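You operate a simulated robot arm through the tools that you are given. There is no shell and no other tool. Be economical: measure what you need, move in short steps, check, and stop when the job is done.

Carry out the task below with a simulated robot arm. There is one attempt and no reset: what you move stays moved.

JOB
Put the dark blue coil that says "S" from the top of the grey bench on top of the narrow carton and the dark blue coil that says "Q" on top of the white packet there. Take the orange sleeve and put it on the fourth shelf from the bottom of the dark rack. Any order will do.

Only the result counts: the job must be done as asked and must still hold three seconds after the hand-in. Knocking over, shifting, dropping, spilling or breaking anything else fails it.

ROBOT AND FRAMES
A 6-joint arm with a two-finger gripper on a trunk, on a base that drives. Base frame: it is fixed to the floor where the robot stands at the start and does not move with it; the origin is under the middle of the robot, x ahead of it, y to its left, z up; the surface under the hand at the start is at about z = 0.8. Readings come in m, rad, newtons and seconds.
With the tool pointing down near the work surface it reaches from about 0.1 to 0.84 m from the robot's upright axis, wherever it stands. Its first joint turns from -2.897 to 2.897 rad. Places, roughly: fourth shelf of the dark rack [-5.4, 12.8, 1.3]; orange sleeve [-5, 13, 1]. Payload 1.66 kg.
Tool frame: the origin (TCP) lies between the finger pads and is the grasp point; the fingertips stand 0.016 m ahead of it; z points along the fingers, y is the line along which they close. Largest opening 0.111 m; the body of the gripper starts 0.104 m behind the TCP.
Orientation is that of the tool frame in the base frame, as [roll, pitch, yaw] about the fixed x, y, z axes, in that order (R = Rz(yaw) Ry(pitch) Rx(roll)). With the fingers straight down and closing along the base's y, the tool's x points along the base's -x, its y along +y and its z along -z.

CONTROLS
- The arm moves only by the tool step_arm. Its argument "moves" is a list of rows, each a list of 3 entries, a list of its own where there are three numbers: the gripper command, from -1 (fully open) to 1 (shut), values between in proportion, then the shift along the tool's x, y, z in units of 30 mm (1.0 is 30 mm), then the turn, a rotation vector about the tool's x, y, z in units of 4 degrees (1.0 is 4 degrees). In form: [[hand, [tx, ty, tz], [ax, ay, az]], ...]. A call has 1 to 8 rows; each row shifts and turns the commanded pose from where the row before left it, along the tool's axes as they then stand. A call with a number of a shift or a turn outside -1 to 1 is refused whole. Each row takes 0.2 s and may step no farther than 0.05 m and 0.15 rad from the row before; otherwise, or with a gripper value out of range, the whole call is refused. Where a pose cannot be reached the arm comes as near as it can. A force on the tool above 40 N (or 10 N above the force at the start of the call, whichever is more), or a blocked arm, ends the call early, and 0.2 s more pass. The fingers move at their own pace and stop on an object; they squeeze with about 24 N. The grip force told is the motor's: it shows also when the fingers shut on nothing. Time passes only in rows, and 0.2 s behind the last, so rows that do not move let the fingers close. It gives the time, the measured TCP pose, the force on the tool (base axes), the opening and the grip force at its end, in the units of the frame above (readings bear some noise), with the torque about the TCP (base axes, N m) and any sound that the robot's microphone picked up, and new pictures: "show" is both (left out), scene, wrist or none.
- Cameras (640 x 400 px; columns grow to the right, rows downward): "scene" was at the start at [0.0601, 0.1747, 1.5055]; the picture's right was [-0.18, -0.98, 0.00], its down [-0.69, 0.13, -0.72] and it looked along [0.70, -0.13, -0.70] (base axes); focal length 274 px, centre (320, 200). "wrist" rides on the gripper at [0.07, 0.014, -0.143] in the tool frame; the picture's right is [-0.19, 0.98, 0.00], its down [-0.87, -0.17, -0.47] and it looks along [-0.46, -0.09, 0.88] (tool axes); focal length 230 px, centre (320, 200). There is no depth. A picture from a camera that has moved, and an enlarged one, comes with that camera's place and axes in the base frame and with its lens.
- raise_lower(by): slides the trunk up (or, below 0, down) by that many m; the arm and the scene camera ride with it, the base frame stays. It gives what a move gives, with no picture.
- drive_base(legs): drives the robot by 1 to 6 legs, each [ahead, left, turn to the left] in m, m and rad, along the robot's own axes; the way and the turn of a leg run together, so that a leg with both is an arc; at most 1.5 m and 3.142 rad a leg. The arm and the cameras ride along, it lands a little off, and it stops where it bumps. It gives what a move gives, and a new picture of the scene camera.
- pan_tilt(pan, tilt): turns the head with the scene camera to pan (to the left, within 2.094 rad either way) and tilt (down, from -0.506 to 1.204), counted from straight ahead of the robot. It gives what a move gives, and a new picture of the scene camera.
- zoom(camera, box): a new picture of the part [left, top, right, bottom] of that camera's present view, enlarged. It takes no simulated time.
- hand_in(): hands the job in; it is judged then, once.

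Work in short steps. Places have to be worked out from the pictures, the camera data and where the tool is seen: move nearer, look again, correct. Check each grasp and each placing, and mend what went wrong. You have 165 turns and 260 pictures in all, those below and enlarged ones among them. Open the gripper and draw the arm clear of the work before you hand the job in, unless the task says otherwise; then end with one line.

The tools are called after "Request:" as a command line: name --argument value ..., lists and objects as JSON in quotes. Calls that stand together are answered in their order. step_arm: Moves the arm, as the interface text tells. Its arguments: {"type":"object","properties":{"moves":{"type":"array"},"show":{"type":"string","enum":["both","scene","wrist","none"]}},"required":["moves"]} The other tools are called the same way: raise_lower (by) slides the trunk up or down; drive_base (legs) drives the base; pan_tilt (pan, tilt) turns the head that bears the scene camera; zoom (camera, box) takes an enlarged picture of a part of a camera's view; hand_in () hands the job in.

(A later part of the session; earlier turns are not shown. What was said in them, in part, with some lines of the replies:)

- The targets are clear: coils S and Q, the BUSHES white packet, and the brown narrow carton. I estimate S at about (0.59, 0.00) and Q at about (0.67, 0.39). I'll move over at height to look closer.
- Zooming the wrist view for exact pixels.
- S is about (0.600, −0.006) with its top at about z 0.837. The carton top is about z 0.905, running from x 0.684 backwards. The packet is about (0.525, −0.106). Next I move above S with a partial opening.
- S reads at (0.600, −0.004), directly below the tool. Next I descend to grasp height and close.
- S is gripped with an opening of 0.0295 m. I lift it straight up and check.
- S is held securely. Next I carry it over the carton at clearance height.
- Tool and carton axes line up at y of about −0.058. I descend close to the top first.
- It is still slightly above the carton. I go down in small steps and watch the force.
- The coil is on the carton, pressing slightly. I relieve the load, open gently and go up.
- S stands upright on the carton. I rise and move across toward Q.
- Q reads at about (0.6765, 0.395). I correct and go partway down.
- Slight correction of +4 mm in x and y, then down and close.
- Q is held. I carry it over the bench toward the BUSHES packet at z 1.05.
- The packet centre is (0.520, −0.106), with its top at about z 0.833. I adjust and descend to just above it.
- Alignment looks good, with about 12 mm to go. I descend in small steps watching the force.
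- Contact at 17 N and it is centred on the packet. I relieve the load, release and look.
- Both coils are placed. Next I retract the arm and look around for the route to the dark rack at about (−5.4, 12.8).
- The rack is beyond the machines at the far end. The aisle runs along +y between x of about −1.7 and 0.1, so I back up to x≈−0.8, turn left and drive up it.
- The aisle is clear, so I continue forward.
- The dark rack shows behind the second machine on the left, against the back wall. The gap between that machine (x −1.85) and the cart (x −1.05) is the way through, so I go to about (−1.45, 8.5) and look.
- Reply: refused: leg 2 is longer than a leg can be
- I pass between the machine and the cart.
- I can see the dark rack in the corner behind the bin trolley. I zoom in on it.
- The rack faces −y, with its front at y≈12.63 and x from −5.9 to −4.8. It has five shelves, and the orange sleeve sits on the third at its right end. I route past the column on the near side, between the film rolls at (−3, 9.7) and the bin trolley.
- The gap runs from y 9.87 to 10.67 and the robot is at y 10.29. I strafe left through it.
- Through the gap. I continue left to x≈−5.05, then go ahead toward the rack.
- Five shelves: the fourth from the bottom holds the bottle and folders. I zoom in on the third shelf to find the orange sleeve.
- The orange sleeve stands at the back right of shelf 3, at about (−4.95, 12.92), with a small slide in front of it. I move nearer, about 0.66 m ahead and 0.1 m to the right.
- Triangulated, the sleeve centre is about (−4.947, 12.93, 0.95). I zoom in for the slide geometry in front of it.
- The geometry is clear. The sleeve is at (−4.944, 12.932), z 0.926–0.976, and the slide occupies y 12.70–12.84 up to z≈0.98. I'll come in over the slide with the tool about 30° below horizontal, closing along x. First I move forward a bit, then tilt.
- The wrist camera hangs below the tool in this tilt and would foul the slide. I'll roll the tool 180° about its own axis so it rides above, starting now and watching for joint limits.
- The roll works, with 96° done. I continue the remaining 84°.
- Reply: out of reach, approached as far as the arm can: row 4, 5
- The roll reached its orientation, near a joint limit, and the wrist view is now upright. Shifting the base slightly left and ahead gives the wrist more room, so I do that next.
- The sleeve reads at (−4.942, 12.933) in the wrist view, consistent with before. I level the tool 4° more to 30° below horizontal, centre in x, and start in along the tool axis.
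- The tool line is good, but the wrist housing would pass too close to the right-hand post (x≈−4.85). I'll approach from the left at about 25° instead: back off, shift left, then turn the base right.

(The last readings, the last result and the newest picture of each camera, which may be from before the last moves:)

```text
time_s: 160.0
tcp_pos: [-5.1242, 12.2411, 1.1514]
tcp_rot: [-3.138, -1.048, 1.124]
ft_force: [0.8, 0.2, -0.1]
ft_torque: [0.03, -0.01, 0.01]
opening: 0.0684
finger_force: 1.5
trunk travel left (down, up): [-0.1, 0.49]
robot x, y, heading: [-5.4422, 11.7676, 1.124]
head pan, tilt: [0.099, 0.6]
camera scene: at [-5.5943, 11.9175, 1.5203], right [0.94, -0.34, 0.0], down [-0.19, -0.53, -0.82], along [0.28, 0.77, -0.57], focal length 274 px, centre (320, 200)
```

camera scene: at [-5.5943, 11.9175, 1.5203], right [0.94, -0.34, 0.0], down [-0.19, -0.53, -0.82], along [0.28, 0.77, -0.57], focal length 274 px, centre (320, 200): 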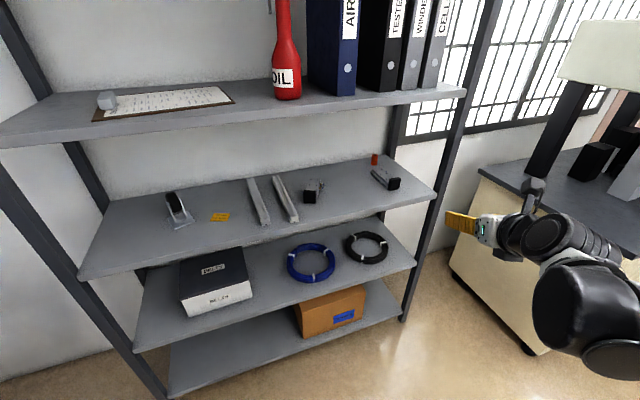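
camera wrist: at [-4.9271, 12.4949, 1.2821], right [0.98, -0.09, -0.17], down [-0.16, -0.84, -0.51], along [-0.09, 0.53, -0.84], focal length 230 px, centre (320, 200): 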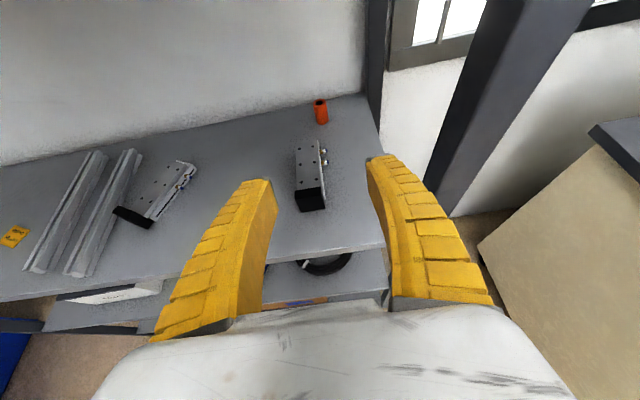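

Next I shift left 0.134 and ahead 0.25 so the tool axis points at the sleeve.

Request:
drive_base --legs '[[0, 0.134, 0], [0.25, 0, 0]]'

Request:
step_arm --moves '[[-0.2, [0, 0, 0], [0, 0, 0]]]' --show "wrist"

Request:
zoom --camera "wrist" --box '[280, 60, 400, 135]'

```text
time_s: 162.7
tcp_pos: [-5.1309, 12.5249, 1.1514]
tcp_rot: [-3.137, -1.047, 1.121]
ft_force: [0.3, 0.3, 0.0]
ft_torque: [-0.01, 0.01, -0.02]
opening: 0.0684
finger_force: 1.4
trunk travel left (down, up): [-0.1, 0.49]
robot x, y, heading: [-5.4524, 12.0511, 1.119]
head pan, tilt: [0.099, 0.6]
camera scene: at [-5.603, 12.2021, 1.5202], right [0.94, -0.34, 0.0], down [-0.2, -0.53, -0.82], along [0.28, 0.77, -0.57], focal length 274 px, centre (320, 200)
```

scene: 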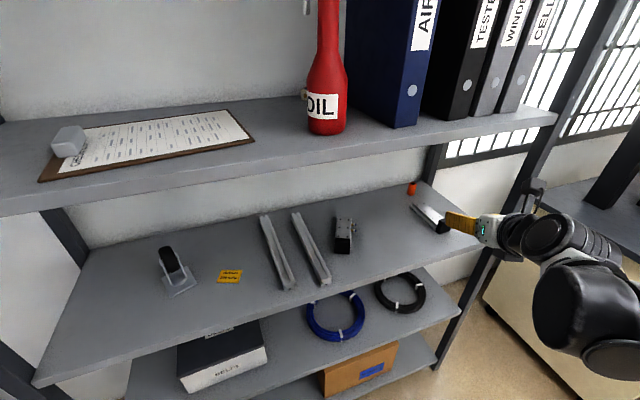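

```text
time_s: 163.1
tcp_pos: [-5.1321, 12.5242, 1.1509]
tcp_rot: [-3.138, -1.048, 1.122]
ft_force: [0.4, -0.2, 0.3]
ft_torque: [0.0, 0.0, 0.04]
opening: 0.0683
finger_force: 1.5
trunk travel left (down, up): [-0.1, 0.49]
robot x, y, heading: [-5.4562, 12.0545, 1.119]
head pan, tilt: [0.099, 0.6]
camera wrist: at [-5.1565, 12.437, 1.2824], right [0.84, -0.51, -0.17], down [-0.51, -0.69, -0.51], along [0.15, 0.52, -0.84], focal length 230 px, centre (320, 200)
```

wrist: 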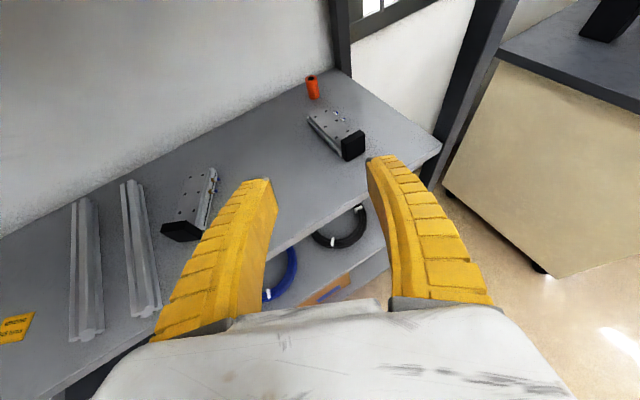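

```text
5.33 times, centred on (340, 98) of wrist
camera zoom: at [-5.1565, 12.437, 1.2824], right [0.84, -0.51, -0.17], down [-0.51, -0.69, -0.51], along [0.15, 0.52, -0.84], focal length 1227 px, centre (213, 747)
```

zoom: 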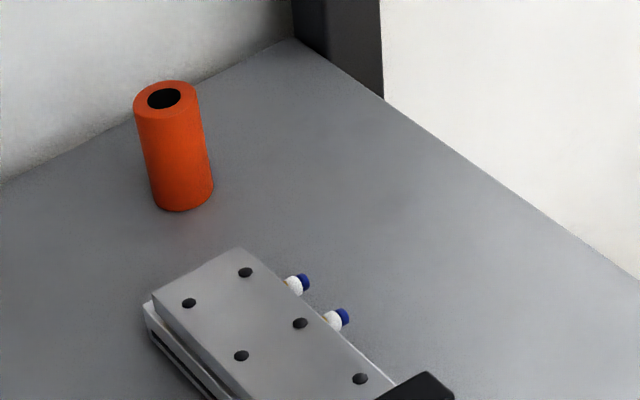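

The sleeve is confirmed at (−4.945, 12.931). I raise onto the approach line and advance to about 0.1 m short.

Request:
step_arm --moves '[[-0.2, [0.86, -0.27, 0], [0, 0, 0]], [-0.2, [0.86, 0, 0], [0, 0, 0]], [-0.2, [0, 0, 1], [0, 0, 0]], [-0.2, [0, 0, 1], [0, 0, 0]], [-0.2, [0, 0, 1], [0, 0, 0]], [-0.2, [0, 0, 1], [0, 0, 0]], [-0.2, [0, 0, 1], [0, 0, 0]], [-0.2, [0, 0, 1], [0, 0, 0]]]'

```text
time_s: 164.9
tcp_pos: [-5.0617, 12.6938, 1.1045]
tcp_rot: [-3.136, -1.047, 1.122]
ft_force: [-0.2, -0.1, -0.8]
ft_torque: [0.01, -0.01, 0.02]
opening: 0.0686
finger_force: 1.1
trunk travel left (down, up): [-0.1, 0.49]
robot x, y, heading: [-5.455, 12.0564, 1.114]
head pan, tilt: [0.099, 0.6]
camera scene: at [-5.603, 12.2021, 1.5202], right [0.94, -0.34, 0.0], down [-0.2, -0.53, -0.82], along [0.28, 0.77, -0.57], focal length 274 px, centre (320, 200)
camera wrist: at [-5.0863, 12.6059, 1.2365], right [0.84, -0.51, -0.17], down [-0.51, -0.69, -0.51], along [0.15, 0.52, -0.84], focal length 230 px, centre (320, 200)
```

scene: 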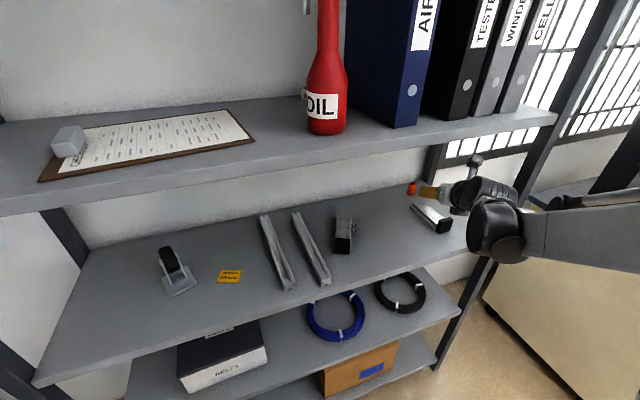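
wrist: 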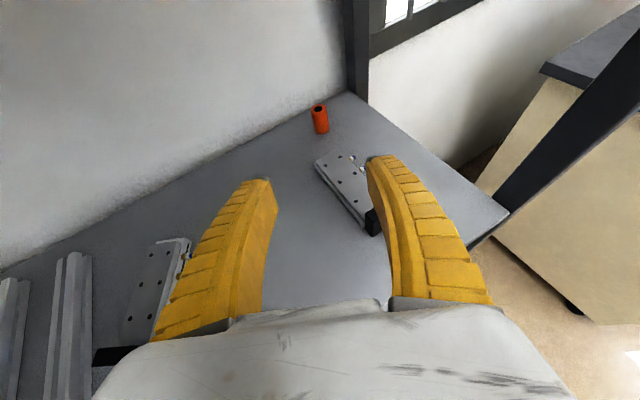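

On the line with 0.30 m to go. I advance another 0.18 m and check.

Request:
step_arm --moves '[[-0.2, [0, 0, 1], [0, 0, 0]], [-0.2, [0, 0, 1], [0, 0, 0]], [-0.2, [0, 0, 1], [0, 0, 0]], [-0.2, [0, 0, 1], [0, 0, 0]], [-0.2, [0, 0, 1], [0, 0, 0]], [-0.2, [0, 0, 1], [0, 0, 0]], [-0.2, [0, 0, 0], [0, 0, 0]]]'

Request:
zoom --camera "scene" --box '[380, 130, 580, 270]'

```text
time_s: 166.5
tcp_pos: [-4.9925, 12.8331, 1.0161]
tcp_rot: [-3.136, -1.048, 1.121]
ft_force: [-0.1, 1.0, -0.4]
ft_torque: [-0.01, 0.04, -0.02]
opening: 0.0682
finger_force: 1.6
trunk travel left (down, up): [-0.1, 0.49]
robot x, y, heading: [-5.4534, 12.0555, 1.118]
head pan, tilt: [0.099, 0.6]
camera scene: at [-5.6032, 12.2018, 1.5203], right [0.94, -0.34, 0.0], down [-0.19, -0.53, -0.83], along [0.28, 0.77, -0.56], focal length 274 px, centre (320, 200)
camera wrist: at [-5.0176, 12.7456, 1.1468], right [0.84, -0.51, -0.17], down [-0.51, -0.69, -0.51], along [0.15, 0.52, -0.84], focal length 230 px, centre (320, 200)
```

scene: 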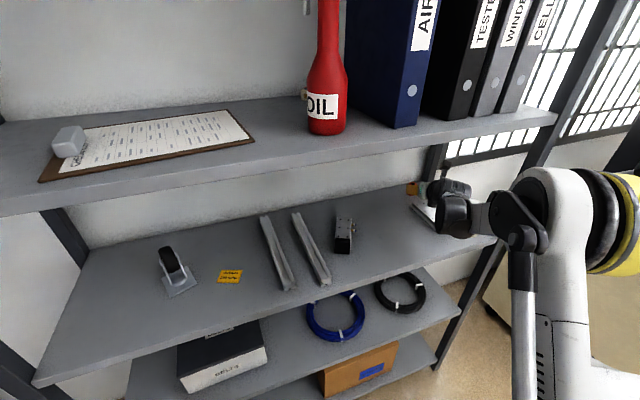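
wrist: 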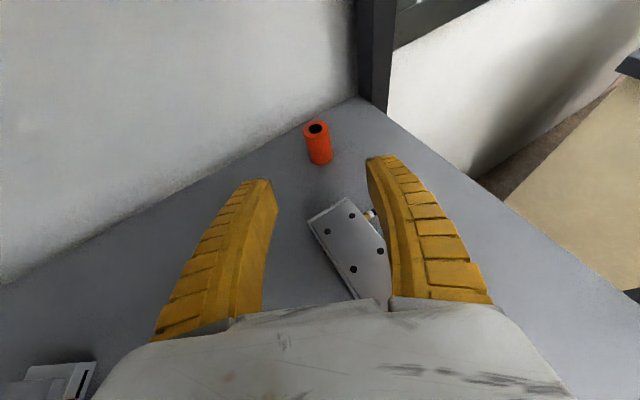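

```text
2.86 times, centred on (480, 200) of scene
camera zoom: at [-5.6032, 12.2018, 1.5203], right [0.94, -0.34, 0.0], down [-0.19, -0.53, -0.83], along [0.28, 0.77, -0.56], focal length 783 px, centre (-137, 200)
```

zoom: 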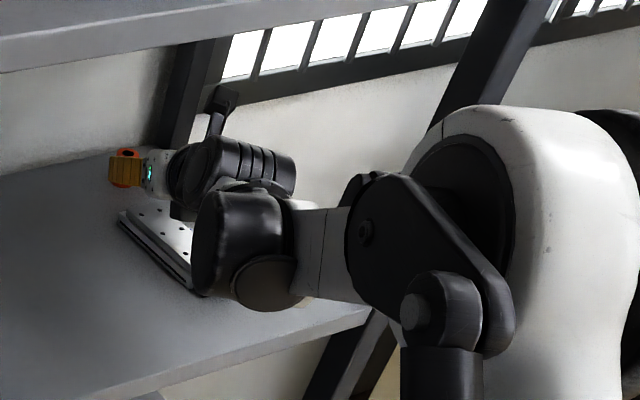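

No contact, but I judge that a wrist joint hangs below the tool axis and would meet the slide or shelf if I continued at 30°. Here the gap under shelf 4 allows a steeper tool, so I tilt it to about 56° below horizontal while lowering slightly.

Request:
step_arm --moves '[[-0.2, [-0.08, 0, 0.05], [0, -1, 0]], [-0.2, [-0.08, 0, 0.06], [0, -1, 0]], [-0.2, [-0.07, 0, 0.07], [0, -1, 0]]]' --show "none"

Request:
zoom --camera "scene" --box '[380, 130, 580, 270]'

```text
time_s: 167.3
tcp_pos: [-4.9931, 12.8328, 1.0067]
tcp_rot: [-3.141, -0.84, 1.123]
ft_force: [0.7, 0.0, 1.0]
ft_torque: [0.0, 0.02, -0.04]
opening: 0.0686
finger_force: 1.0
trunk travel left (down, up): [-0.1, 0.49]
robot x, y, heading: [-5.4552, 12.0526, 1.119]
head pan, tilt: [0.099, 0.6]
```

```text
2.86 times, centred on (480, 200) of scene
camera zoom: at [-5.6032, 12.2017, 1.5203], right [0.94, -0.34, 0.0], down [-0.19, -0.53, -0.83], along [0.28, 0.77, -0.56], focal length 783 px, centre (-137, 200)
```

zoom: 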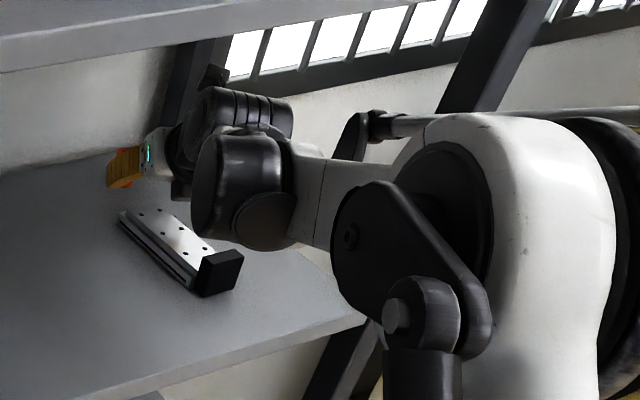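

The wrist joint rose well above the slide. I continue tilting another 14°.

Request:
step_arm --moves '[[-0.2, [-0.05, 0, 0.06], [0, -1, 0]], [-0.2, [-0.05, 0, 0.08], [0, -1, 0]], [-0.2, [-0.04, 0, 0.08], [0, -1, 0]], [-0.2, [0, 0, 0], [0, -0.5, 0]], [-0.2, [0, 0, 0], [0, 0, 0]]]'

Request:
zoom --camera "scene" --box '[380, 100, 580, 240]'

```text
time_s: 168.5
tcp_pos: [-4.9924, 12.8341, 1.0003]
tcp_rot: [-3.139, -0.593, 1.124]
ft_force: [-0.1, 0.2, -0.3]
ft_torque: [-0.02, 0.03, 0.03]
opening: 0.0686
finger_force: 1.8
trunk travel left (down, up): [-0.1, 0.49]
robot x, y, heading: [-5.4516, 12.0531, 1.116]
head pan, tilt: [0.099, 0.6]
camera scene: at [-5.6033, 12.2016, 1.5203], right [0.94, -0.34, 0.0], down [-0.19, -0.53, -0.83], along [0.28, 0.77, -0.56], focal length 274 px, centre (320, 200)
camera wrist: at [-4.9882, 12.8077, 1.156], right [0.82, -0.56, -0.11], down [-0.57, -0.81, -0.09], along [-0.04, 0.14, -0.99], focal length 230 px, centre (320, 200)
```

scene: 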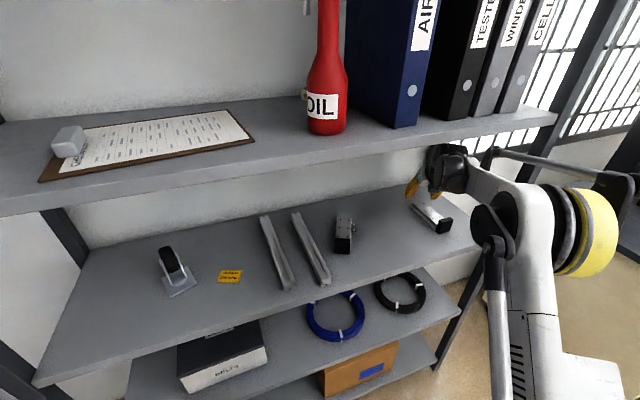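
wrist: 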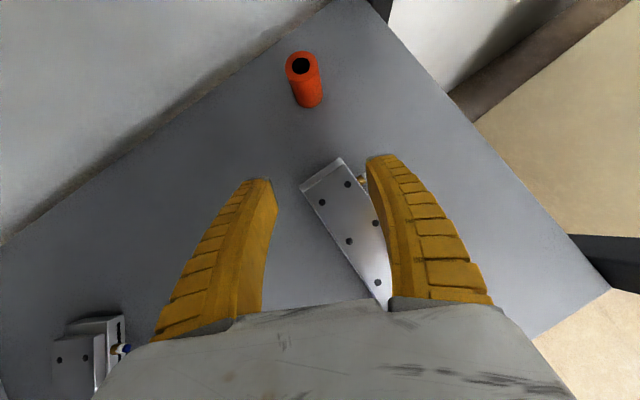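

```text
2.86 times, centred on (480, 170) of scene
camera zoom: at [-5.6033, 12.2016, 1.5203], right [0.94, -0.34, 0.0], down [-0.19, -0.53, -0.83], along [0.28, 0.77, -0.56], focal length 783 px, centre (-137, 286)
```

zoom: 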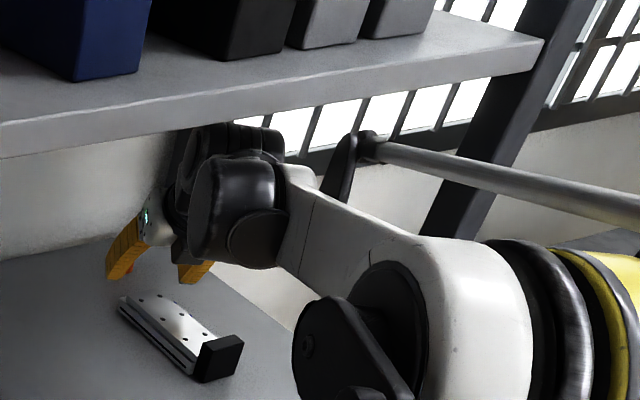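

Straight on line with the sleeve. I go forward level past the slide, then down-forward around the sleeve, and check before closing.

Request:
step_arm --moves '[[-0.2, [0.83, 0, 0.56], [0, 0, 0]], [-0.2, [0.83, 0, 0.56], [0, 0, 0]], [-0.2, [0.185, 0, 0.7], [0, 0, 0]], [-0.2, [0.185, 0, 0.7], [0, 0, 0]], [-0.2, [0.185, 0, 0.7], [0, 0, 0]], [-0.2, [0, 0, 0], [0, 0, 0]]]'

Request:
zoom --camera "scene" --box '[380, 100, 580, 240]'

```text
time_s: 169.9
tcp_pos: [-4.9556, 12.9071, 0.9535]
tcp_rot: [-3.139, -0.598, 1.128]
ft_force: [-0.5, -0.4, -0.5]
ft_torque: [0.02, -0.03, 0.02]
opening: 0.0685
finger_force: 0.8
out of reach, approached as far as the arm can: row 4, 5
trunk travel left (down, up): [-0.1, 0.49]
robot x, y, heading: [-5.4556, 12.0543, 1.12]
head pan, tilt: [0.099, 0.6]
camera scene: at [-5.6032, 12.2017, 1.5203], right [0.94, -0.34, 0.0], down [-0.19, -0.53, -0.83], along [0.28, 0.77, -0.56], focal length 274 px, centre (320, 200)
camera wrist: at [-4.9513, 12.8789, 1.11], right [0.82, -0.56, -0.11], down [-0.57, -0.82, -0.1], along [-0.04, 0.14, -0.99], focal length 230 px, centre (320, 200)
```

scene: 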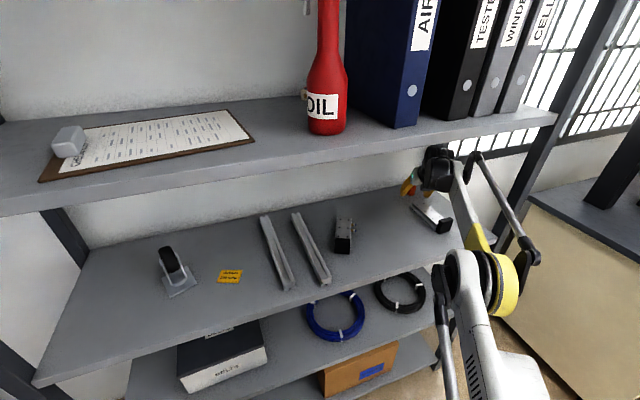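
wrist: 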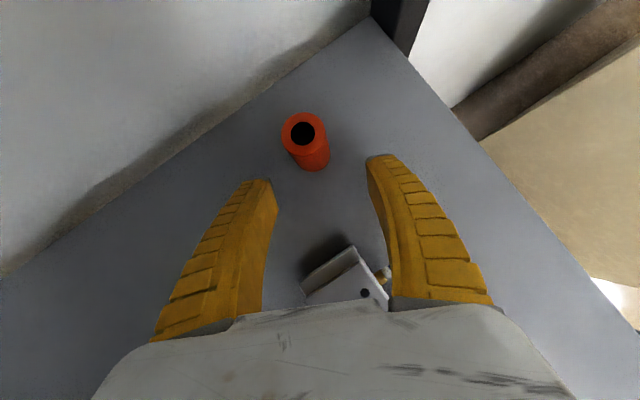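

```text
2.86 times, centred on (480, 170) of scene
camera zoom: at [-5.6032, 12.2017, 1.5203], right [0.94, -0.34, 0.0], down [-0.19, -0.53, -0.83], along [0.28, 0.77, -0.56], focal length 783 px, centre (-137, 286)
```

zoom: 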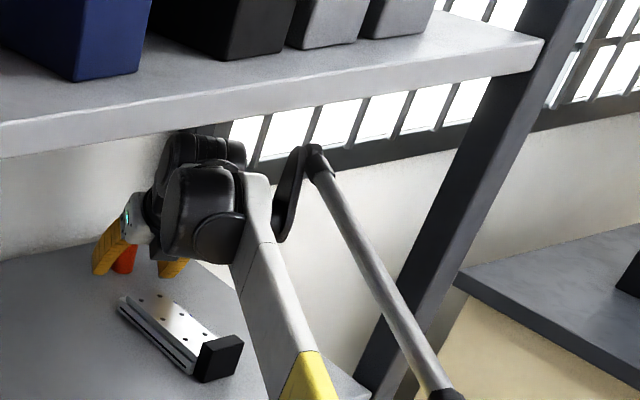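

The arm ran out of reach 27 mm short, and the sleeve is centred between the fingers. I creep the base ahead 0.03 m.

Request:
drive_base --legs '[[0.03, 0, 0]]'

Request:
step_arm --moves '[[-0.2, [0, 0, 0], [0, 0, 0]]]' --show "wrist"

```text
time_s: 170.7
tcp_pos: [-4.943, 12.9334, 0.9527]
tcp_rot: [-3.137, -0.598, 1.13]
ft_force: [0.2, 0.1, 0.3]
ft_torque: [0.03, -0.03, 0.03]
opening: 0.068
finger_force: 1.7
trunk travel left (down, up): [-0.1, 0.49]
robot x, y, heading: [-5.4435, 12.0803, 1.122]
head pan, tilt: [0.099, 0.6]
camera scene: at [-5.59, 12.2288, 1.5202], right [0.94, -0.35, 0.0], down [-0.2, -0.53, -0.82], along [0.28, 0.77, -0.57], focal length 274 px, centre (320, 200)
```

scene: 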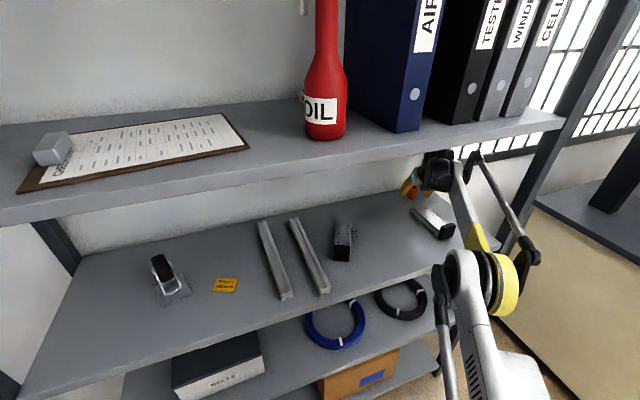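

```text
time_s: 171.1
tcp_pos: [-4.9423, 12.9331, 0.9542]
tcp_rot: [-3.137, -0.595, 1.13]
ft_force: [-0.6, 0.3, 0.0]
ft_torque: [0.0, 0.01, 0.0]
opening: 0.0684
finger_force: 1.1
trunk travel left (down, up): [-0.1, 0.49]
robot x, y, heading: [-5.4427, 12.0782, 1.122]
head pan, tilt: [0.099, 0.6]
camera wrist: at [-4.9378, 12.905, 1.1103], right [0.82, -0.56, -0.11], down [-0.57, -0.82, -0.1], along [-0.04, 0.14, -0.99], focal length 230 px, centre (320, 200)
```

wrist: 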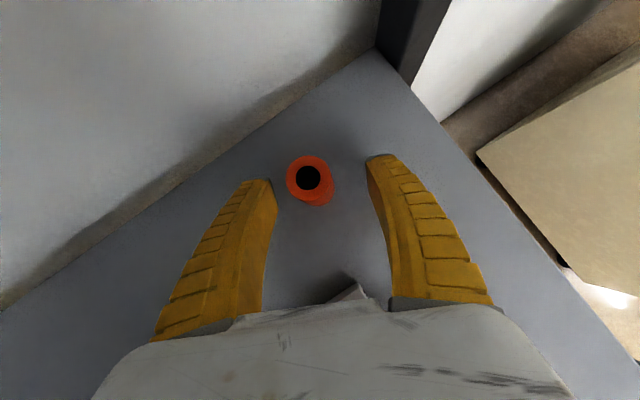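

The sleeve centre is within 6 mm of the TCP. I close on it.

Request:
step_arm --moves '[[0.4, [0, 0, 0], [0, 0, 0]], [1, [0, 0, 0], [0, 0, 0]], [1, [0, 0, 0], [0, 0, 0]], [1, [0, 0, 0], [0, 0, 0]]]' --show "wrist"

```text
time_s: 172.1
tcp_pos: [-4.9424, 12.9338, 0.9537]
tcp_rot: [-3.136, -0.599, 1.129]
ft_force: [0.5, 0.0, 5.2]
ft_torque: [0.06, -0.04, -0.03]
opening: 0.0225
finger_force: 24.0
trunk travel left (down, up): [-0.1, 0.49]
robot x, y, heading: [-5.4408, 12.0821, 1.121]
head pan, tilt: [0.099, 0.6]
camera wrist: at [-4.938, 12.9047, 1.1108], right [0.82, -0.56, -0.11], down [-0.57, -0.82, -0.1], along [-0.04, 0.14, -0.99], focal length 230 px, centre (320, 200)
```

wrist: 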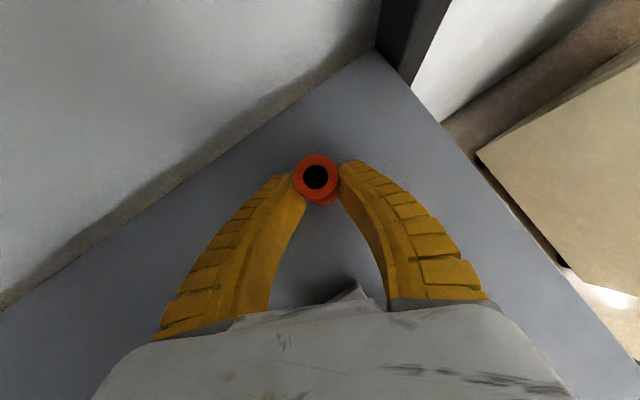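

The sleeve is gripped. I lift 40 mm, then shift in −x to avoid the slide.

Request:
step_arm --moves '[[1, [0.377, 0, -0.55], [0, 0, 0]], [1, [0.377, 0, -0.55], [0, 0, 0]], [1, [0, 0, 0], [0, 0, 0]]]' --show "wrist"

Request:
zoom --camera "scene" --box '[380, 100, 580, 240]'

```text
time_s: 172.9
tcp_pos: [-4.9456, 12.9273, 0.9925]
tcp_rot: [-3.139, -0.595, 1.13]
ft_force: [0.0, 0.1, -0.5]
ft_torque: [0.01, 0.0, 0.03]
opening: 0.0215
finger_force: 23.7
out of reach, approached as far as the arm can: row 2
trunk travel left (down, up): [-0.1, 0.49]
robot x, y, heading: [-5.4417, 12.0805, 1.117]
head pan, tilt: [0.099, 0.6]
camera wrist: at [-4.9407, 12.8998, 1.1493], right [0.82, -0.56, -0.11], down [-0.57, -0.82, -0.1], along [-0.04, 0.14, -0.99], focal length 230 px, centre (320, 200)
```

wrist: 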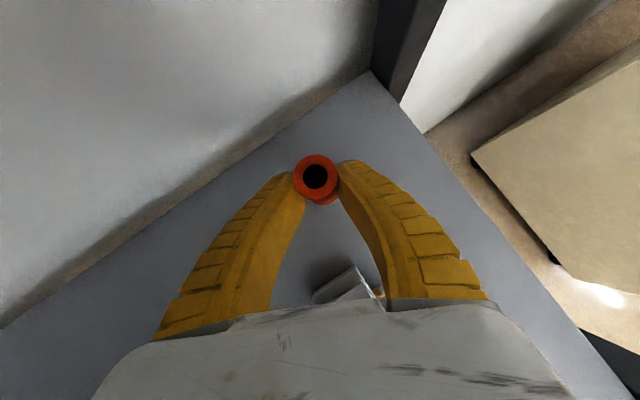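

```text
2.86 times, centred on (480, 170) of scene
camera zoom: at [-5.5901, 12.2287, 1.5202], right [0.94, -0.35, 0.0], down [-0.2, -0.53, -0.82], along [0.28, 0.77, -0.57], focal length 783 px, centre (-137, 286)
```

zoom: 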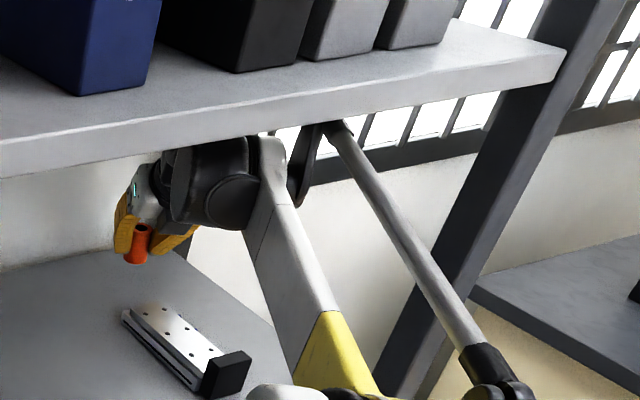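

The sleeve is held and clear. Now I use the base to carry it out: a shift in −x of about 0.09 past the slide, then straight back in −y.

Request:
drive_base --legs '[[-0.039, 0.081, 0], [-0.36, -0.174, 0]]'

```text
time_s: 176.1
tcp_pos: [-5.0398, 12.5299, 0.9934]
tcp_rot: [-3.137, -0.596, 1.133]
ft_force: [0.2, 0.5, -0.5]
ft_torque: [-0.01, -0.03, -0.03]
opening: 0.0217
finger_force: 24.4
trunk travel left (down, up): [-0.1, 0.49]
robot x, y, heading: [-5.5376, 11.6795, 1.121]
head pan, tilt: [0.099, 0.6]
camera scene: at [-5.6826, 11.8269, 1.5203], right [0.94, -0.34, 0.0], down [-0.19, -0.53, -0.83], along [0.28, 0.78, -0.56], focal length 274 px, centre (320, 200)
```

scene: 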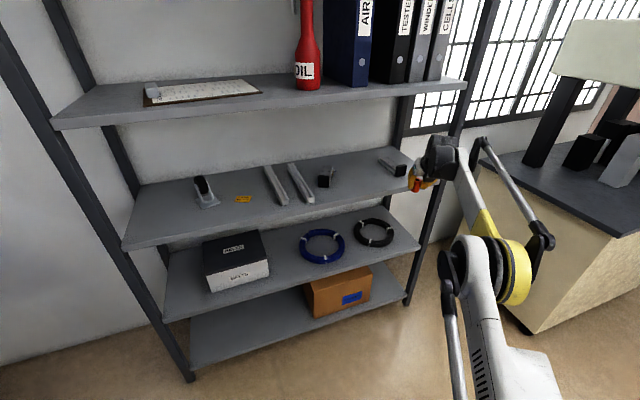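

The sleeve is out and everything else is undisturbed. I back off a little more, then raise the trunk partway to inspect shelf 4.

Request:
drive_base --legs '[[-0.09, -0.04, 0]]'

Request:
raise_lower --by 0.12

Request:
pan_tilt --pan 0.35 --tilt 0.45

Request:
zoom --camera "scene" --box '[140, 90, 440, 240]'

```text
time_s: 177.3
tcp_pos: [-5.0426, 12.431, 0.9941]
tcp_rot: [-3.138, -0.599, 1.133]
ft_force: [0.8, 0.5, -0.2]
ft_torque: [0.02, 0.0, -0.02]
opening: 0.0215
finger_force: 24.0
trunk travel left (down, up): [-0.1, 0.49]
robot x, y, heading: [-5.5385, 11.5802, 1.12]
head pan, tilt: [0.099, 0.6]
camera scene: at [-5.6855, 11.7291, 1.5204], right [0.94, -0.34, 0.0], down [-0.19, -0.53, -0.83], along [0.28, 0.78, -0.56], focal length 274 px, centre (320, 200)
```

scene: 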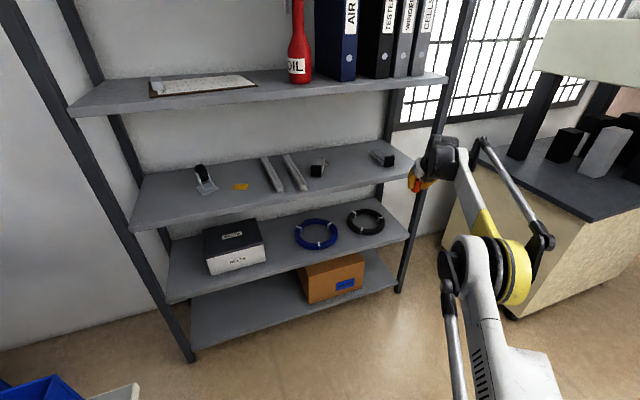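

```text
time_s: 178.8
tcp_pos: [-5.0433, 12.4306, 1.1113]
tcp_rot: [-3.138, -0.596, 1.134]
ft_force: [0.7, 0.8, -0.1]
ft_torque: [-0.04, 0.03, 0.01]
opening: 0.0214
finger_force: 23.8
trunk travel left (down, up): [-0.22, 0.37]
robot x, y, heading: [-5.534, 11.5809, 1.12]
head pan, tilt: [0.099, 0.6]
```

```text
time_s: 179.6
tcp_pos: [-5.0432, 12.431, 1.1131]
tcp_rot: [-3.138, -0.597, 1.133]
ft_force: [-0.5, -1.0, -0.3]
ft_torque: [-0.03, -0.01, 0.03]
opening: 0.0214
finger_force: 23.6
trunk travel left (down, up): [-0.22, 0.37]
robot x, y, heading: [-5.5359, 11.5838, 1.124]
head pan, tilt: [0.351, 0.45]
camera scene: at [-5.7066, 11.7382, 1.6538], right [1.0, -0.1, 0.0], down [-0.04, -0.43, -0.9], along [0.09, 0.9, -0.44], focal length 274 px, centre (320, 200)
```

scene: 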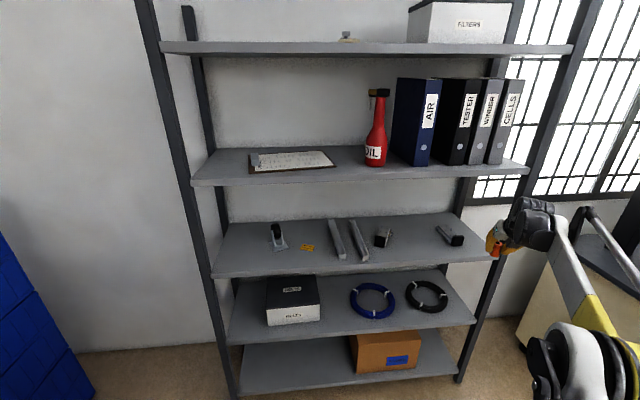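

```text
2.13 times, centred on (290, 165) of scene
camera zoom: at [-5.7066, 11.7382, 1.6538], right [1.0, -0.1, 0.0], down [-0.04, -0.43, -0.9], along [0.09, 0.9, -0.44], focal length 584 px, centre (384, 275)
```

zoom: 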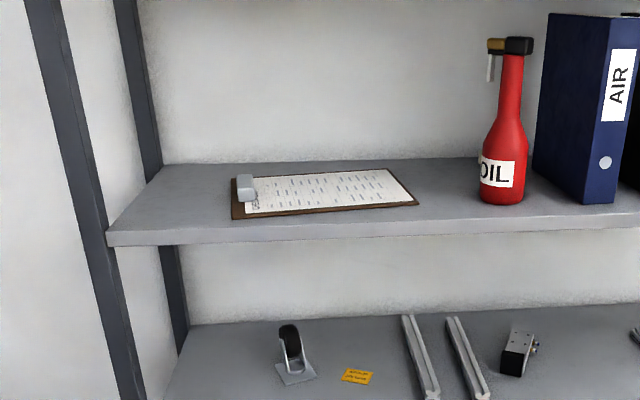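

On shelf 4 there is a free gap between the clipboard (right edge x≈−5.55) and the oil bottle (left edge ≈−5.43), so I'll set the sleeve at about (−5.50, 12.69). I back off, turn to face the rack squarely and raise the trunk.

Request:
drive_base --legs '[[-0.122, -0.092, 0], [0, 0, 0.447]]'

Request:
raise_lower --by 0.285

Request:
pan_tilt --pan -0.05 --tilt 0.55

```text
time_s: 182.2
tcp_pos: [-5.4299, 12.4105, 1.113]
tcp_rot: [-3.137, -0.596, 1.581]
ft_force: [-0.3, 1.3, -0.5]
ft_torque: [0.0, -0.01, 0.01]
opening: 0.0214
finger_force: 24.7
trunk travel left (down, up): [-0.22, 0.37]
robot x, y, heading: [-5.504, 11.4332, 1.571]
head pan, tilt: [0.351, 0.45]
camera scene: at [-5.7279, 11.4985, 1.6538], right [0.94, 0.34, 0.0], down [0.15, -0.41, -0.9], along [-0.31, 0.85, -0.44], focal length 274 px, centre (320, 200)
```

scene: 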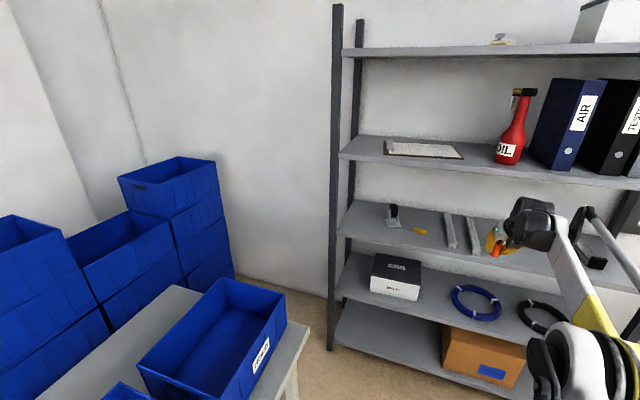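

```text
time_s: 185.1
tcp_pos: [-5.4293, 12.4097, 1.3976]
tcp_rot: [-3.138, -0.597, 1.581]
ft_force: [0.3, -0.1, 0.0]
ft_torque: [0.04, -0.03, 0.01]
opening: 0.0216
finger_force: 24.0
trunk travel left (down, up): [-0.505, 0.085]
robot x, y, heading: [-5.503, 11.4334, 1.571]
head pan, tilt: [0.351, 0.45]
```

```text
time_s: 186.0
tcp_pos: [-5.4292, 12.4099, 1.3975]
tcp_rot: [-3.137, -0.598, 1.581]
ft_force: [-0.5, -0.3, 0.3]
ft_torque: [0.03, 0.0, -0.01]
opening: 0.0216
finger_force: 24.7
trunk travel left (down, up): [-0.505, 0.085]
robot x, y, heading: [-5.5046, 11.4307, 1.568]
head pan, tilt: [-0.051, 0.55]
camera scene: at [-5.6916, 11.5019, 1.9298], right [1.0, -0.05, 0.0], down [-0.03, -0.52, -0.85], along [0.04, 0.85, -0.52], focal length 274 px, centre (320, 200)
```

scene: 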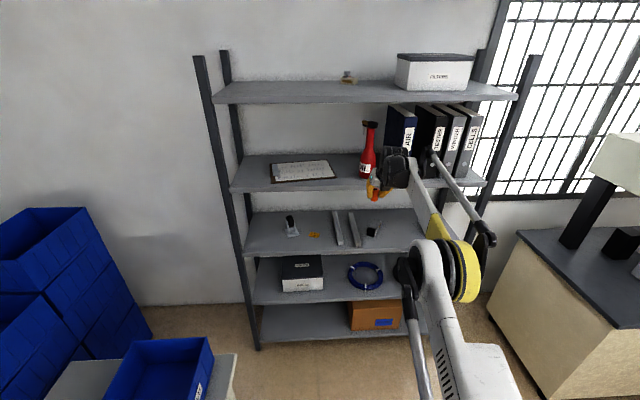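

Now I shift left 0.07 and ahead 0.1, then look with the wrist camera at the gap.

Request:
drive_base --legs '[[0.1, 0.07, 0]]'

Request:
step_arm --moves '[[1, [0, 0, 0], [0, 0, 0]]]' --show "wrist"

Request:
zoom --camera "scene" --box '[230, 100, 490, 240]'

```text
time_s: 187.2
tcp_pos: [-5.5014, 12.5104, 1.3969]
tcp_rot: [-3.138, -0.597, 1.581]
ft_force: [-0.1, -0.1, -1.1]
ft_torque: [0.0, -0.02, -0.01]
opening: 0.0216
finger_force: 23.9
trunk travel left (down, up): [-0.505, 0.085]
robot x, y, heading: [-5.576, 11.5304, 1.569]
head pan, tilt: [-0.051, 0.55]
camera scene: at [-5.7628, 11.6023, 1.9298], right [1.0, -0.05, 0.0], down [-0.03, -0.52, -0.85], along [0.04, 0.85, -0.52], focal length 274 px, centre (320, 200)
```

scene: 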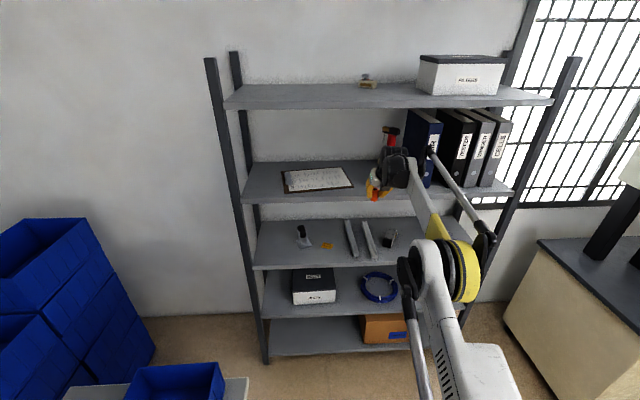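

```text
time_s: 187.7
tcp_pos: [-5.5001, 12.5097, 1.3987]
tcp_rot: [-3.136, -0.6, 1.579]
ft_force: [-0.7, -1.3, 0.4]
ft_torque: [-0.01, 0.0, 0.01]
opening: 0.0216
finger_force: 23.7
trunk travel left (down, up): [-0.505, 0.085]
robot x, y, heading: [-5.5767, 11.5325, 1.569]
head pan, tilt: [-0.051, 0.55]
camera wrist: at [-5.4836, 12.4854, 1.5552], right [0.98, -0.15, -0.11], down [-0.16, -0.98, -0.1], along [-0.09, 0.11, -0.99], focal length 230 px, centre (320, 200)
```

wrist: 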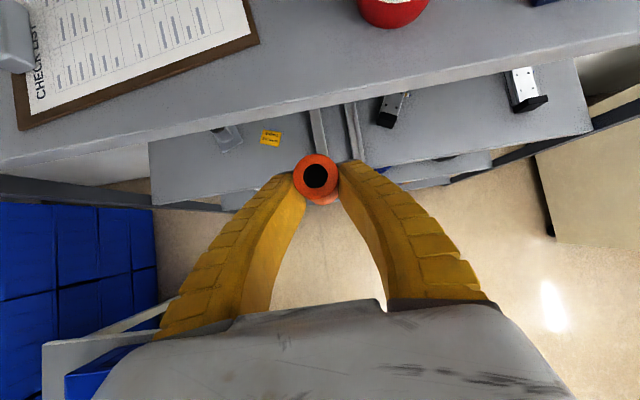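

```text
2.46 times, centred on (360, 170) of scene
camera zoom: at [-5.7617, 11.6005, 1.9299], right [1.0, -0.05, 0.0], down [-0.03, -0.52, -0.85], along [0.04, 0.85, -0.52], focal length 674 px, centre (222, 274)
```

zoom: 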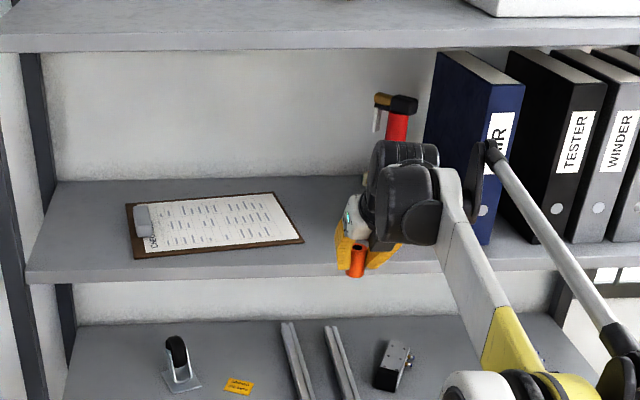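

The gap is confirmed. The shelf front is y 12.619, the bottle's left edge −5.435 and the clipboard's right edge −5.55. I drive ahead 0.16 to bring the sleeve over (−5.50, 12.675).

Request:
drive_base --legs '[[0.162, 0, 0]]'

Request:
step_arm --moves '[[1, [0, 0, 0], [0, 0, 0]]]' --show "wrist"

Request:
zoom --camera "scene" --box '[230, 100, 490, 240]'

```text
time_s: 189.1
tcp_pos: [-5.502, 12.6752, 1.3983]
tcp_rot: [-3.137, -0.598, 1.582]
ft_force: [0.4, -0.5, 0.0]
ft_torque: [0.0, 0.0, 0.06]
opening: 0.0216
finger_force: 24.4
trunk travel left (down, up): [-0.505, 0.085]
robot x, y, heading: [-5.5752, 11.6976, 1.574]
head pan, tilt: [-0.051, 0.55]
camera scene: at [-5.7625, 11.7662, 1.9297], right [1.0, -0.05, 0.0], down [-0.03, -0.52, -0.85], along [0.04, 0.85, -0.52], focal length 274 px, centre (320, 200)
```

scene: 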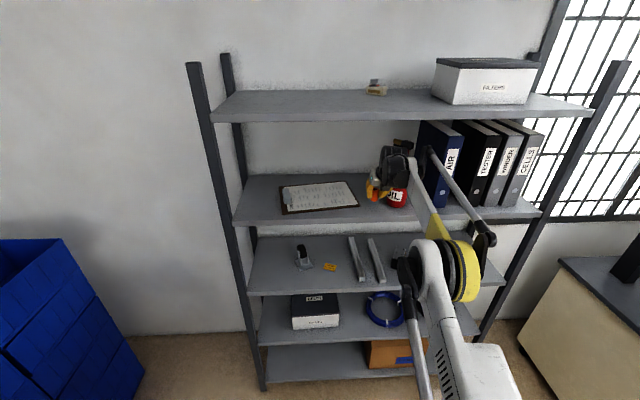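

```text
time_s: 189.5
tcp_pos: [-5.5017, 12.6739, 1.398]
tcp_rot: [-3.137, -0.597, 1.581]
ft_force: [0.8, -0.1, -0.1]
ft_torque: [0.03, 0.02, -0.01]
opening: 0.0215
finger_force: 23.7
trunk travel left (down, up): [-0.505, 0.085]
robot x, y, heading: [-5.5785, 11.6946, 1.569]
head pan, tilt: [-0.051, 0.55]
camera wrist: at [-5.4856, 12.6491, 1.555], right [0.98, -0.14, -0.11], down [-0.15, -0.98, -0.1], along [-0.09, 0.11, -0.99], focal length 230 px, centre (320, 200)
```

wrist: 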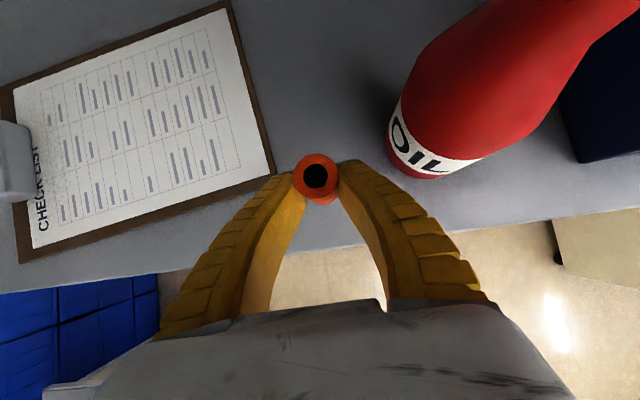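

```text
2.46 times, centred on (360, 170) of scene
camera zoom: at [-5.7625, 11.7639, 1.9298], right [1.0, -0.05, 0.0], down [-0.03, -0.52, -0.85], along [0.04, 0.85, -0.52], focal length 674 px, centre (222, 274)
```

zoom: 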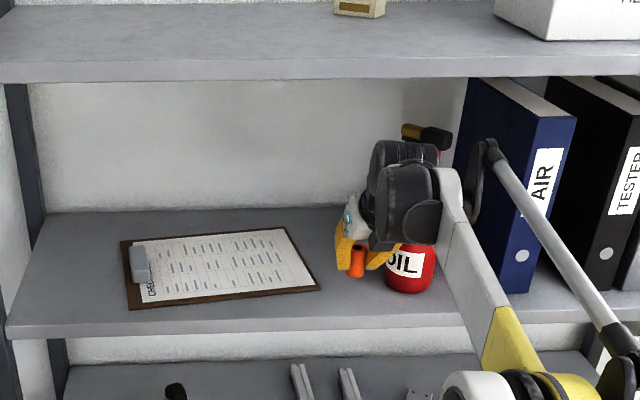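

Positioned well, clear of both the clipboard and the bottle. I lower with the trunk to near contact, then in small steps.

Request:
raise_lower --by -0.035

Request:
zoom --camera "scene" --box '[350, 140, 430, 210]'

Request:
zoom --camera "wrist" --box '[240, 120, 400, 260]'

```text
time_s: 190.3
tcp_pos: [-5.5014, 12.6724, 1.3628]
tcp_rot: [-3.138, -0.598, 1.583]
ft_force: [-0.5, 0.0, 0.6]
ft_torque: [0.0, 0.02, 0.0]
opening: 0.0215
finger_force: 23.7
trunk travel left (down, up): [-0.47, 0.12]
robot x, y, heading: [-5.5809, 11.6951, 1.57]
head pan, tilt: [-0.051, 0.55]
```

```text
5.71 times, centred on (390, 175) of scene
camera zoom: at [-5.7625, 11.7641, 1.8948], right [1.0, -0.05, 0.0], down [-0.03, -0.52, -0.85], along [0.04, 0.85, -0.52], focal length 1565 px, centre (-80, 343)
```

zoom: 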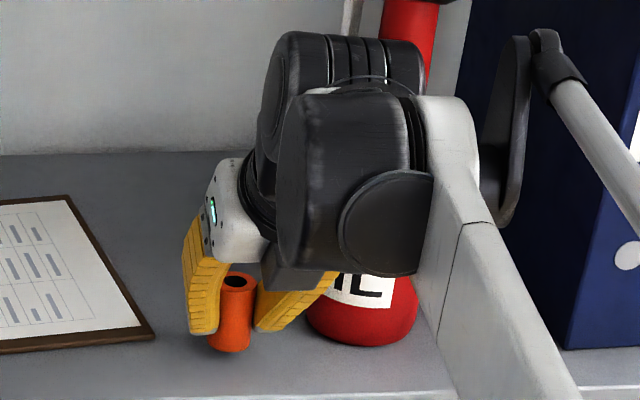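

```text
2.86 times, centred on (320, 190) of wrist
camera zoom: at [-5.4857, 12.6493, 1.5201], right [0.98, -0.14, -0.11], down [-0.15, -0.98, -0.1], along [-0.09, 0.11, -0.99], focal length 657 px, centre (320, 229)
```

zoom: 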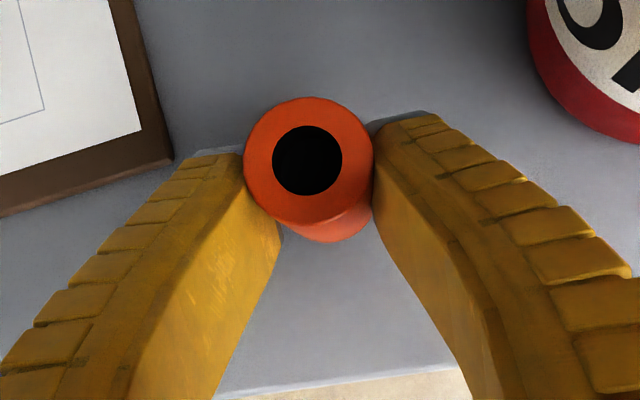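

Request:
raise_lower --by -0.008

Request:
raise_lower --by -0.004

```text
time_s: 190.8
tcp_pos: [-5.5013, 12.6725, 1.3553]
tcp_rot: [-3.138, -0.598, 1.582]
ft_force: [-1.0, 0.1, -0.3]
ft_torque: [-0.01, -0.01, 0.01]
opening: 0.0217
finger_force: 24.1
trunk travel left (down, up): [-0.462, 0.128]
robot x, y, heading: [-5.5777, 11.694, 1.575]
head pan, tilt: [-0.051, 0.55]
```

```text
time_s: 191.4
tcp_pos: [-5.5007, 12.674, 1.3536]
tcp_rot: [-3.139, -0.6, 1.581]
ft_force: [0.5, 8.7, 18.3]
ft_torque: [0.45, -0.01, -0.03]
opening: 0.0249
finger_force: 24.1
trunk travel left (down, up): [-0.458, 0.132]
robot x, y, heading: [-5.5767, 11.6949, 1.575]
head pan, tilt: [-0.051, 0.55]
```

Contact at 18 N. I relieve it by 2 mm and release in stages with a limited opening.

Request:
raise_lower --by 0.003

Request:
step_arm --moves '[[0.45, [0, 0, 0], [0, 0, 0]], [0.3, [0, 0, 0], [0, 0, 0]], [0.15, [0, 0, 0], [0, 0, 0]], [0.15, [0, 0, 0], [0, 0, 0]]]' --show "wrist"

Request:
zoom --camera "scene" --box '[350, 140, 430, 210]'

```text
time_s: 191.9
tcp_pos: [-5.5025, 12.6708, 1.3533]
tcp_rot: [-3.139, -0.597, 1.581]
ft_force: [-1.2, -1.6, 4.8]
ft_torque: [0.01, 0.0, 0.03]
opening: 0.0227
finger_force: 24.1
trunk travel left (down, up): [-0.461, 0.129]
robot x, y, heading: [-5.5761, 11.6972, 1.571]
head pan, tilt: [-0.051, 0.55]
```

```text
time_s: 192.9
tcp_pos: [-5.5024, 12.6736, 1.354]
tcp_rot: [-3.138, -0.597, 1.582]
ft_force: [0.9, -0.7, 0.1]
ft_torque: [0.0, -0.01, -0.03]
opening: 0.0494
finger_force: 2.3
trunk travel left (down, up): [-0.461, 0.129]
robot x, y, heading: [-5.5759, 11.6934, 1.567]
head pan, tilt: [-0.051, 0.55]
camera wrist: at [-5.4857, 12.6498, 1.5107], right [0.98, -0.14, -0.11], down [-0.15, -0.98, -0.1], along [-0.09, 0.11, -0.99], focal length 230 px, centre (320, 200)
```

wrist: 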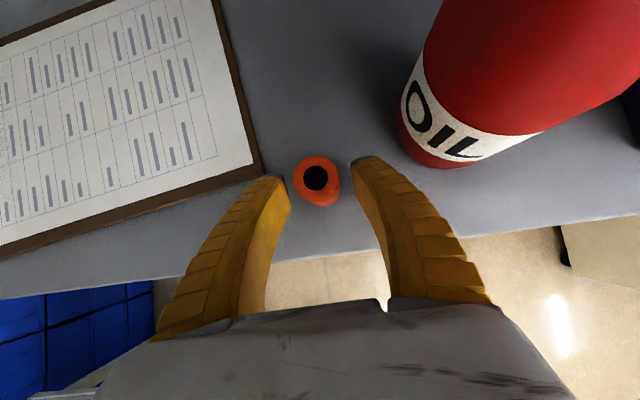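

```text
5.71 times, centred on (390, 175) of scene
camera zoom: at [-5.7625, 11.7647, 1.8858], right [1.0, -0.05, 0.0], down [-0.03, -0.52, -0.85], along [0.04, 0.85, -0.52], focal length 1565 px, centre (-80, 343)
```

zoom: 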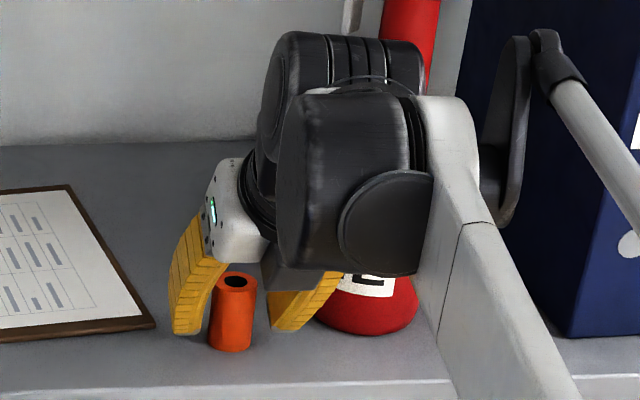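

The sleeve stands upright on shelf 4. I open slightly more, raise clear and back out.

Request:
step_arm --moves '[[0.05, [0, 0, 0], [0, 0, 0]], [0.05, [0, 0, 0], [0, 0, 0]]]' --show "none"

Request:
raise_lower --by 0.05

Request:
drive_base --legs '[[-0.3, 0, 0]]'

Request:
zoom --camera "scene" --box '[230, 100, 490, 240]'

```text
time_s: 193.5
tcp_pos: [-5.5003, 12.6737, 1.3534]
tcp_rot: [-3.137, -0.597, 1.581]
ft_force: [0.9, 1.0, -0.3]
ft_torque: [-0.04, -0.01, -0.01]
opening: 0.0548
finger_force: 1.7
trunk travel left (down, up): [-0.461, 0.129]
robot x, y, heading: [-5.5782, 11.6944, 1.568]
head pan, tilt: [-0.051, 0.55]
```

```text
time_s: 194.4
tcp_pos: [-5.5023, 12.6741, 1.4037]
tcp_rot: [-3.139, -0.595, 1.582]
ft_force: [-0.4, 0.0, -0.8]
ft_torque: [-0.04, 0.01, 0.01]
opening: 0.0548
finger_force: 1.5
trunk travel left (down, up): [-0.511, 0.079]
robot x, y, heading: [-5.5732, 11.695, 1.573]
head pan, tilt: [-0.051, 0.55]
```

```text
time_s: 196.5
tcp_pos: [-5.4973, 12.3748, 1.4051]
tcp_rot: [-3.137, -0.599, 1.576]
ft_force: [-0.2, 0.5, -0.3]
ft_torque: [0.0, -0.02, 0.0]
opening: 0.0547
finger_force: 1.2
trunk travel left (down, up): [-0.511, 0.079]
robot x, y, heading: [-5.5774, 11.3975, 1.568]
head pan, tilt: [-0.051, 0.55]
camera scene: at [-5.7627, 11.4672, 1.9358], right [1.0, -0.06, 0.0], down [-0.03, -0.52, -0.85], along [0.05, 0.85, -0.52], focal length 274 px, centre (320, 200)
```

scene: 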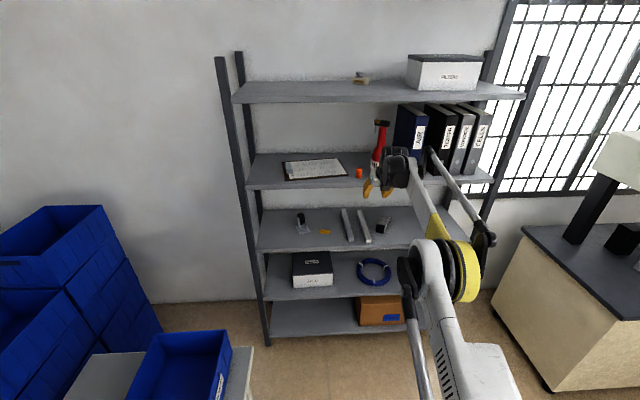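

```text
2.46 times, centred on (360, 170) of scene
camera zoom: at [-5.7627, 11.4672, 1.9358], right [1.0, -0.06, 0.0], down [-0.03, -0.52, -0.85], along [0.05, 0.85, -0.52], focal length 674 px, centre (222, 274)
```

zoom: 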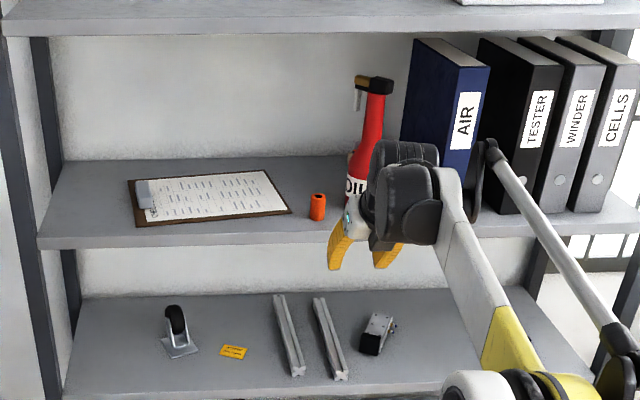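

The sleeve stands on the fourth shelf and nothing else has moved. I open the gripper fully, check the third shelf's slide, then hand in.

Request:
step_arm --moves '[[-1, [0, 0, 0], [0, 0, 0]], [-1, [0, 0, -1], [0, 0, 0]], [-1, [0, 0, -1], [0, 0, 0]], [-1, [0, 0, 0], [0, 0, 0]]]' --show "scene"

```text
time_s: 197.5
tcp_pos: [-5.496, 12.3433, 1.4545]
tcp_rot: [-3.138, -0.597, 1.577]
ft_force: [-0.3, 0.0, 0.1]
ft_torque: [0.04, 0.0, 0.0]
opening: 0.111
finger_force: 0.0
trunk travel left (down, up): [-0.511, 0.079]
robot x, y, heading: [-5.5757, 11.3984, 1.566]
head pan, tilt: [-0.051, 0.55]
camera scene: at [-5.7626, 11.4685, 1.9357], right [1.0, -0.06, 0.0], down [-0.03, -0.52, -0.85], along [0.05, 0.85, -0.52], focal length 274 px, centre (320, 200)
```

scene: 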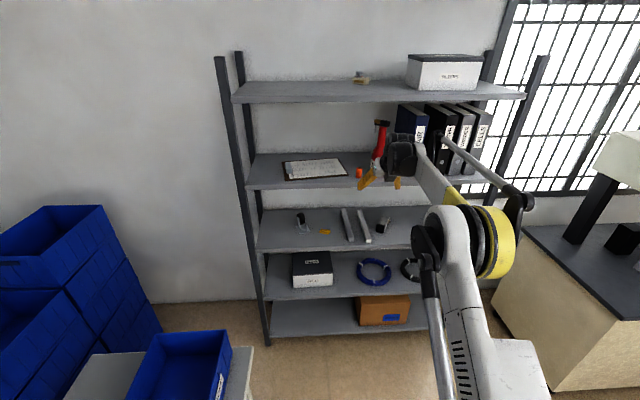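

Both coils and the sleeve are in place, the gripper is open, and the arm is clear of the rack, so I'm handing the job in.

Request:
hand_in

```text
The job is handed in.
```

Coil S is on the narrow carton, coil Q is on the white packet, and the orange sleeve is standing on the fourth shelf of the dark rack; I saw nothing else moved, and the job is handed in.
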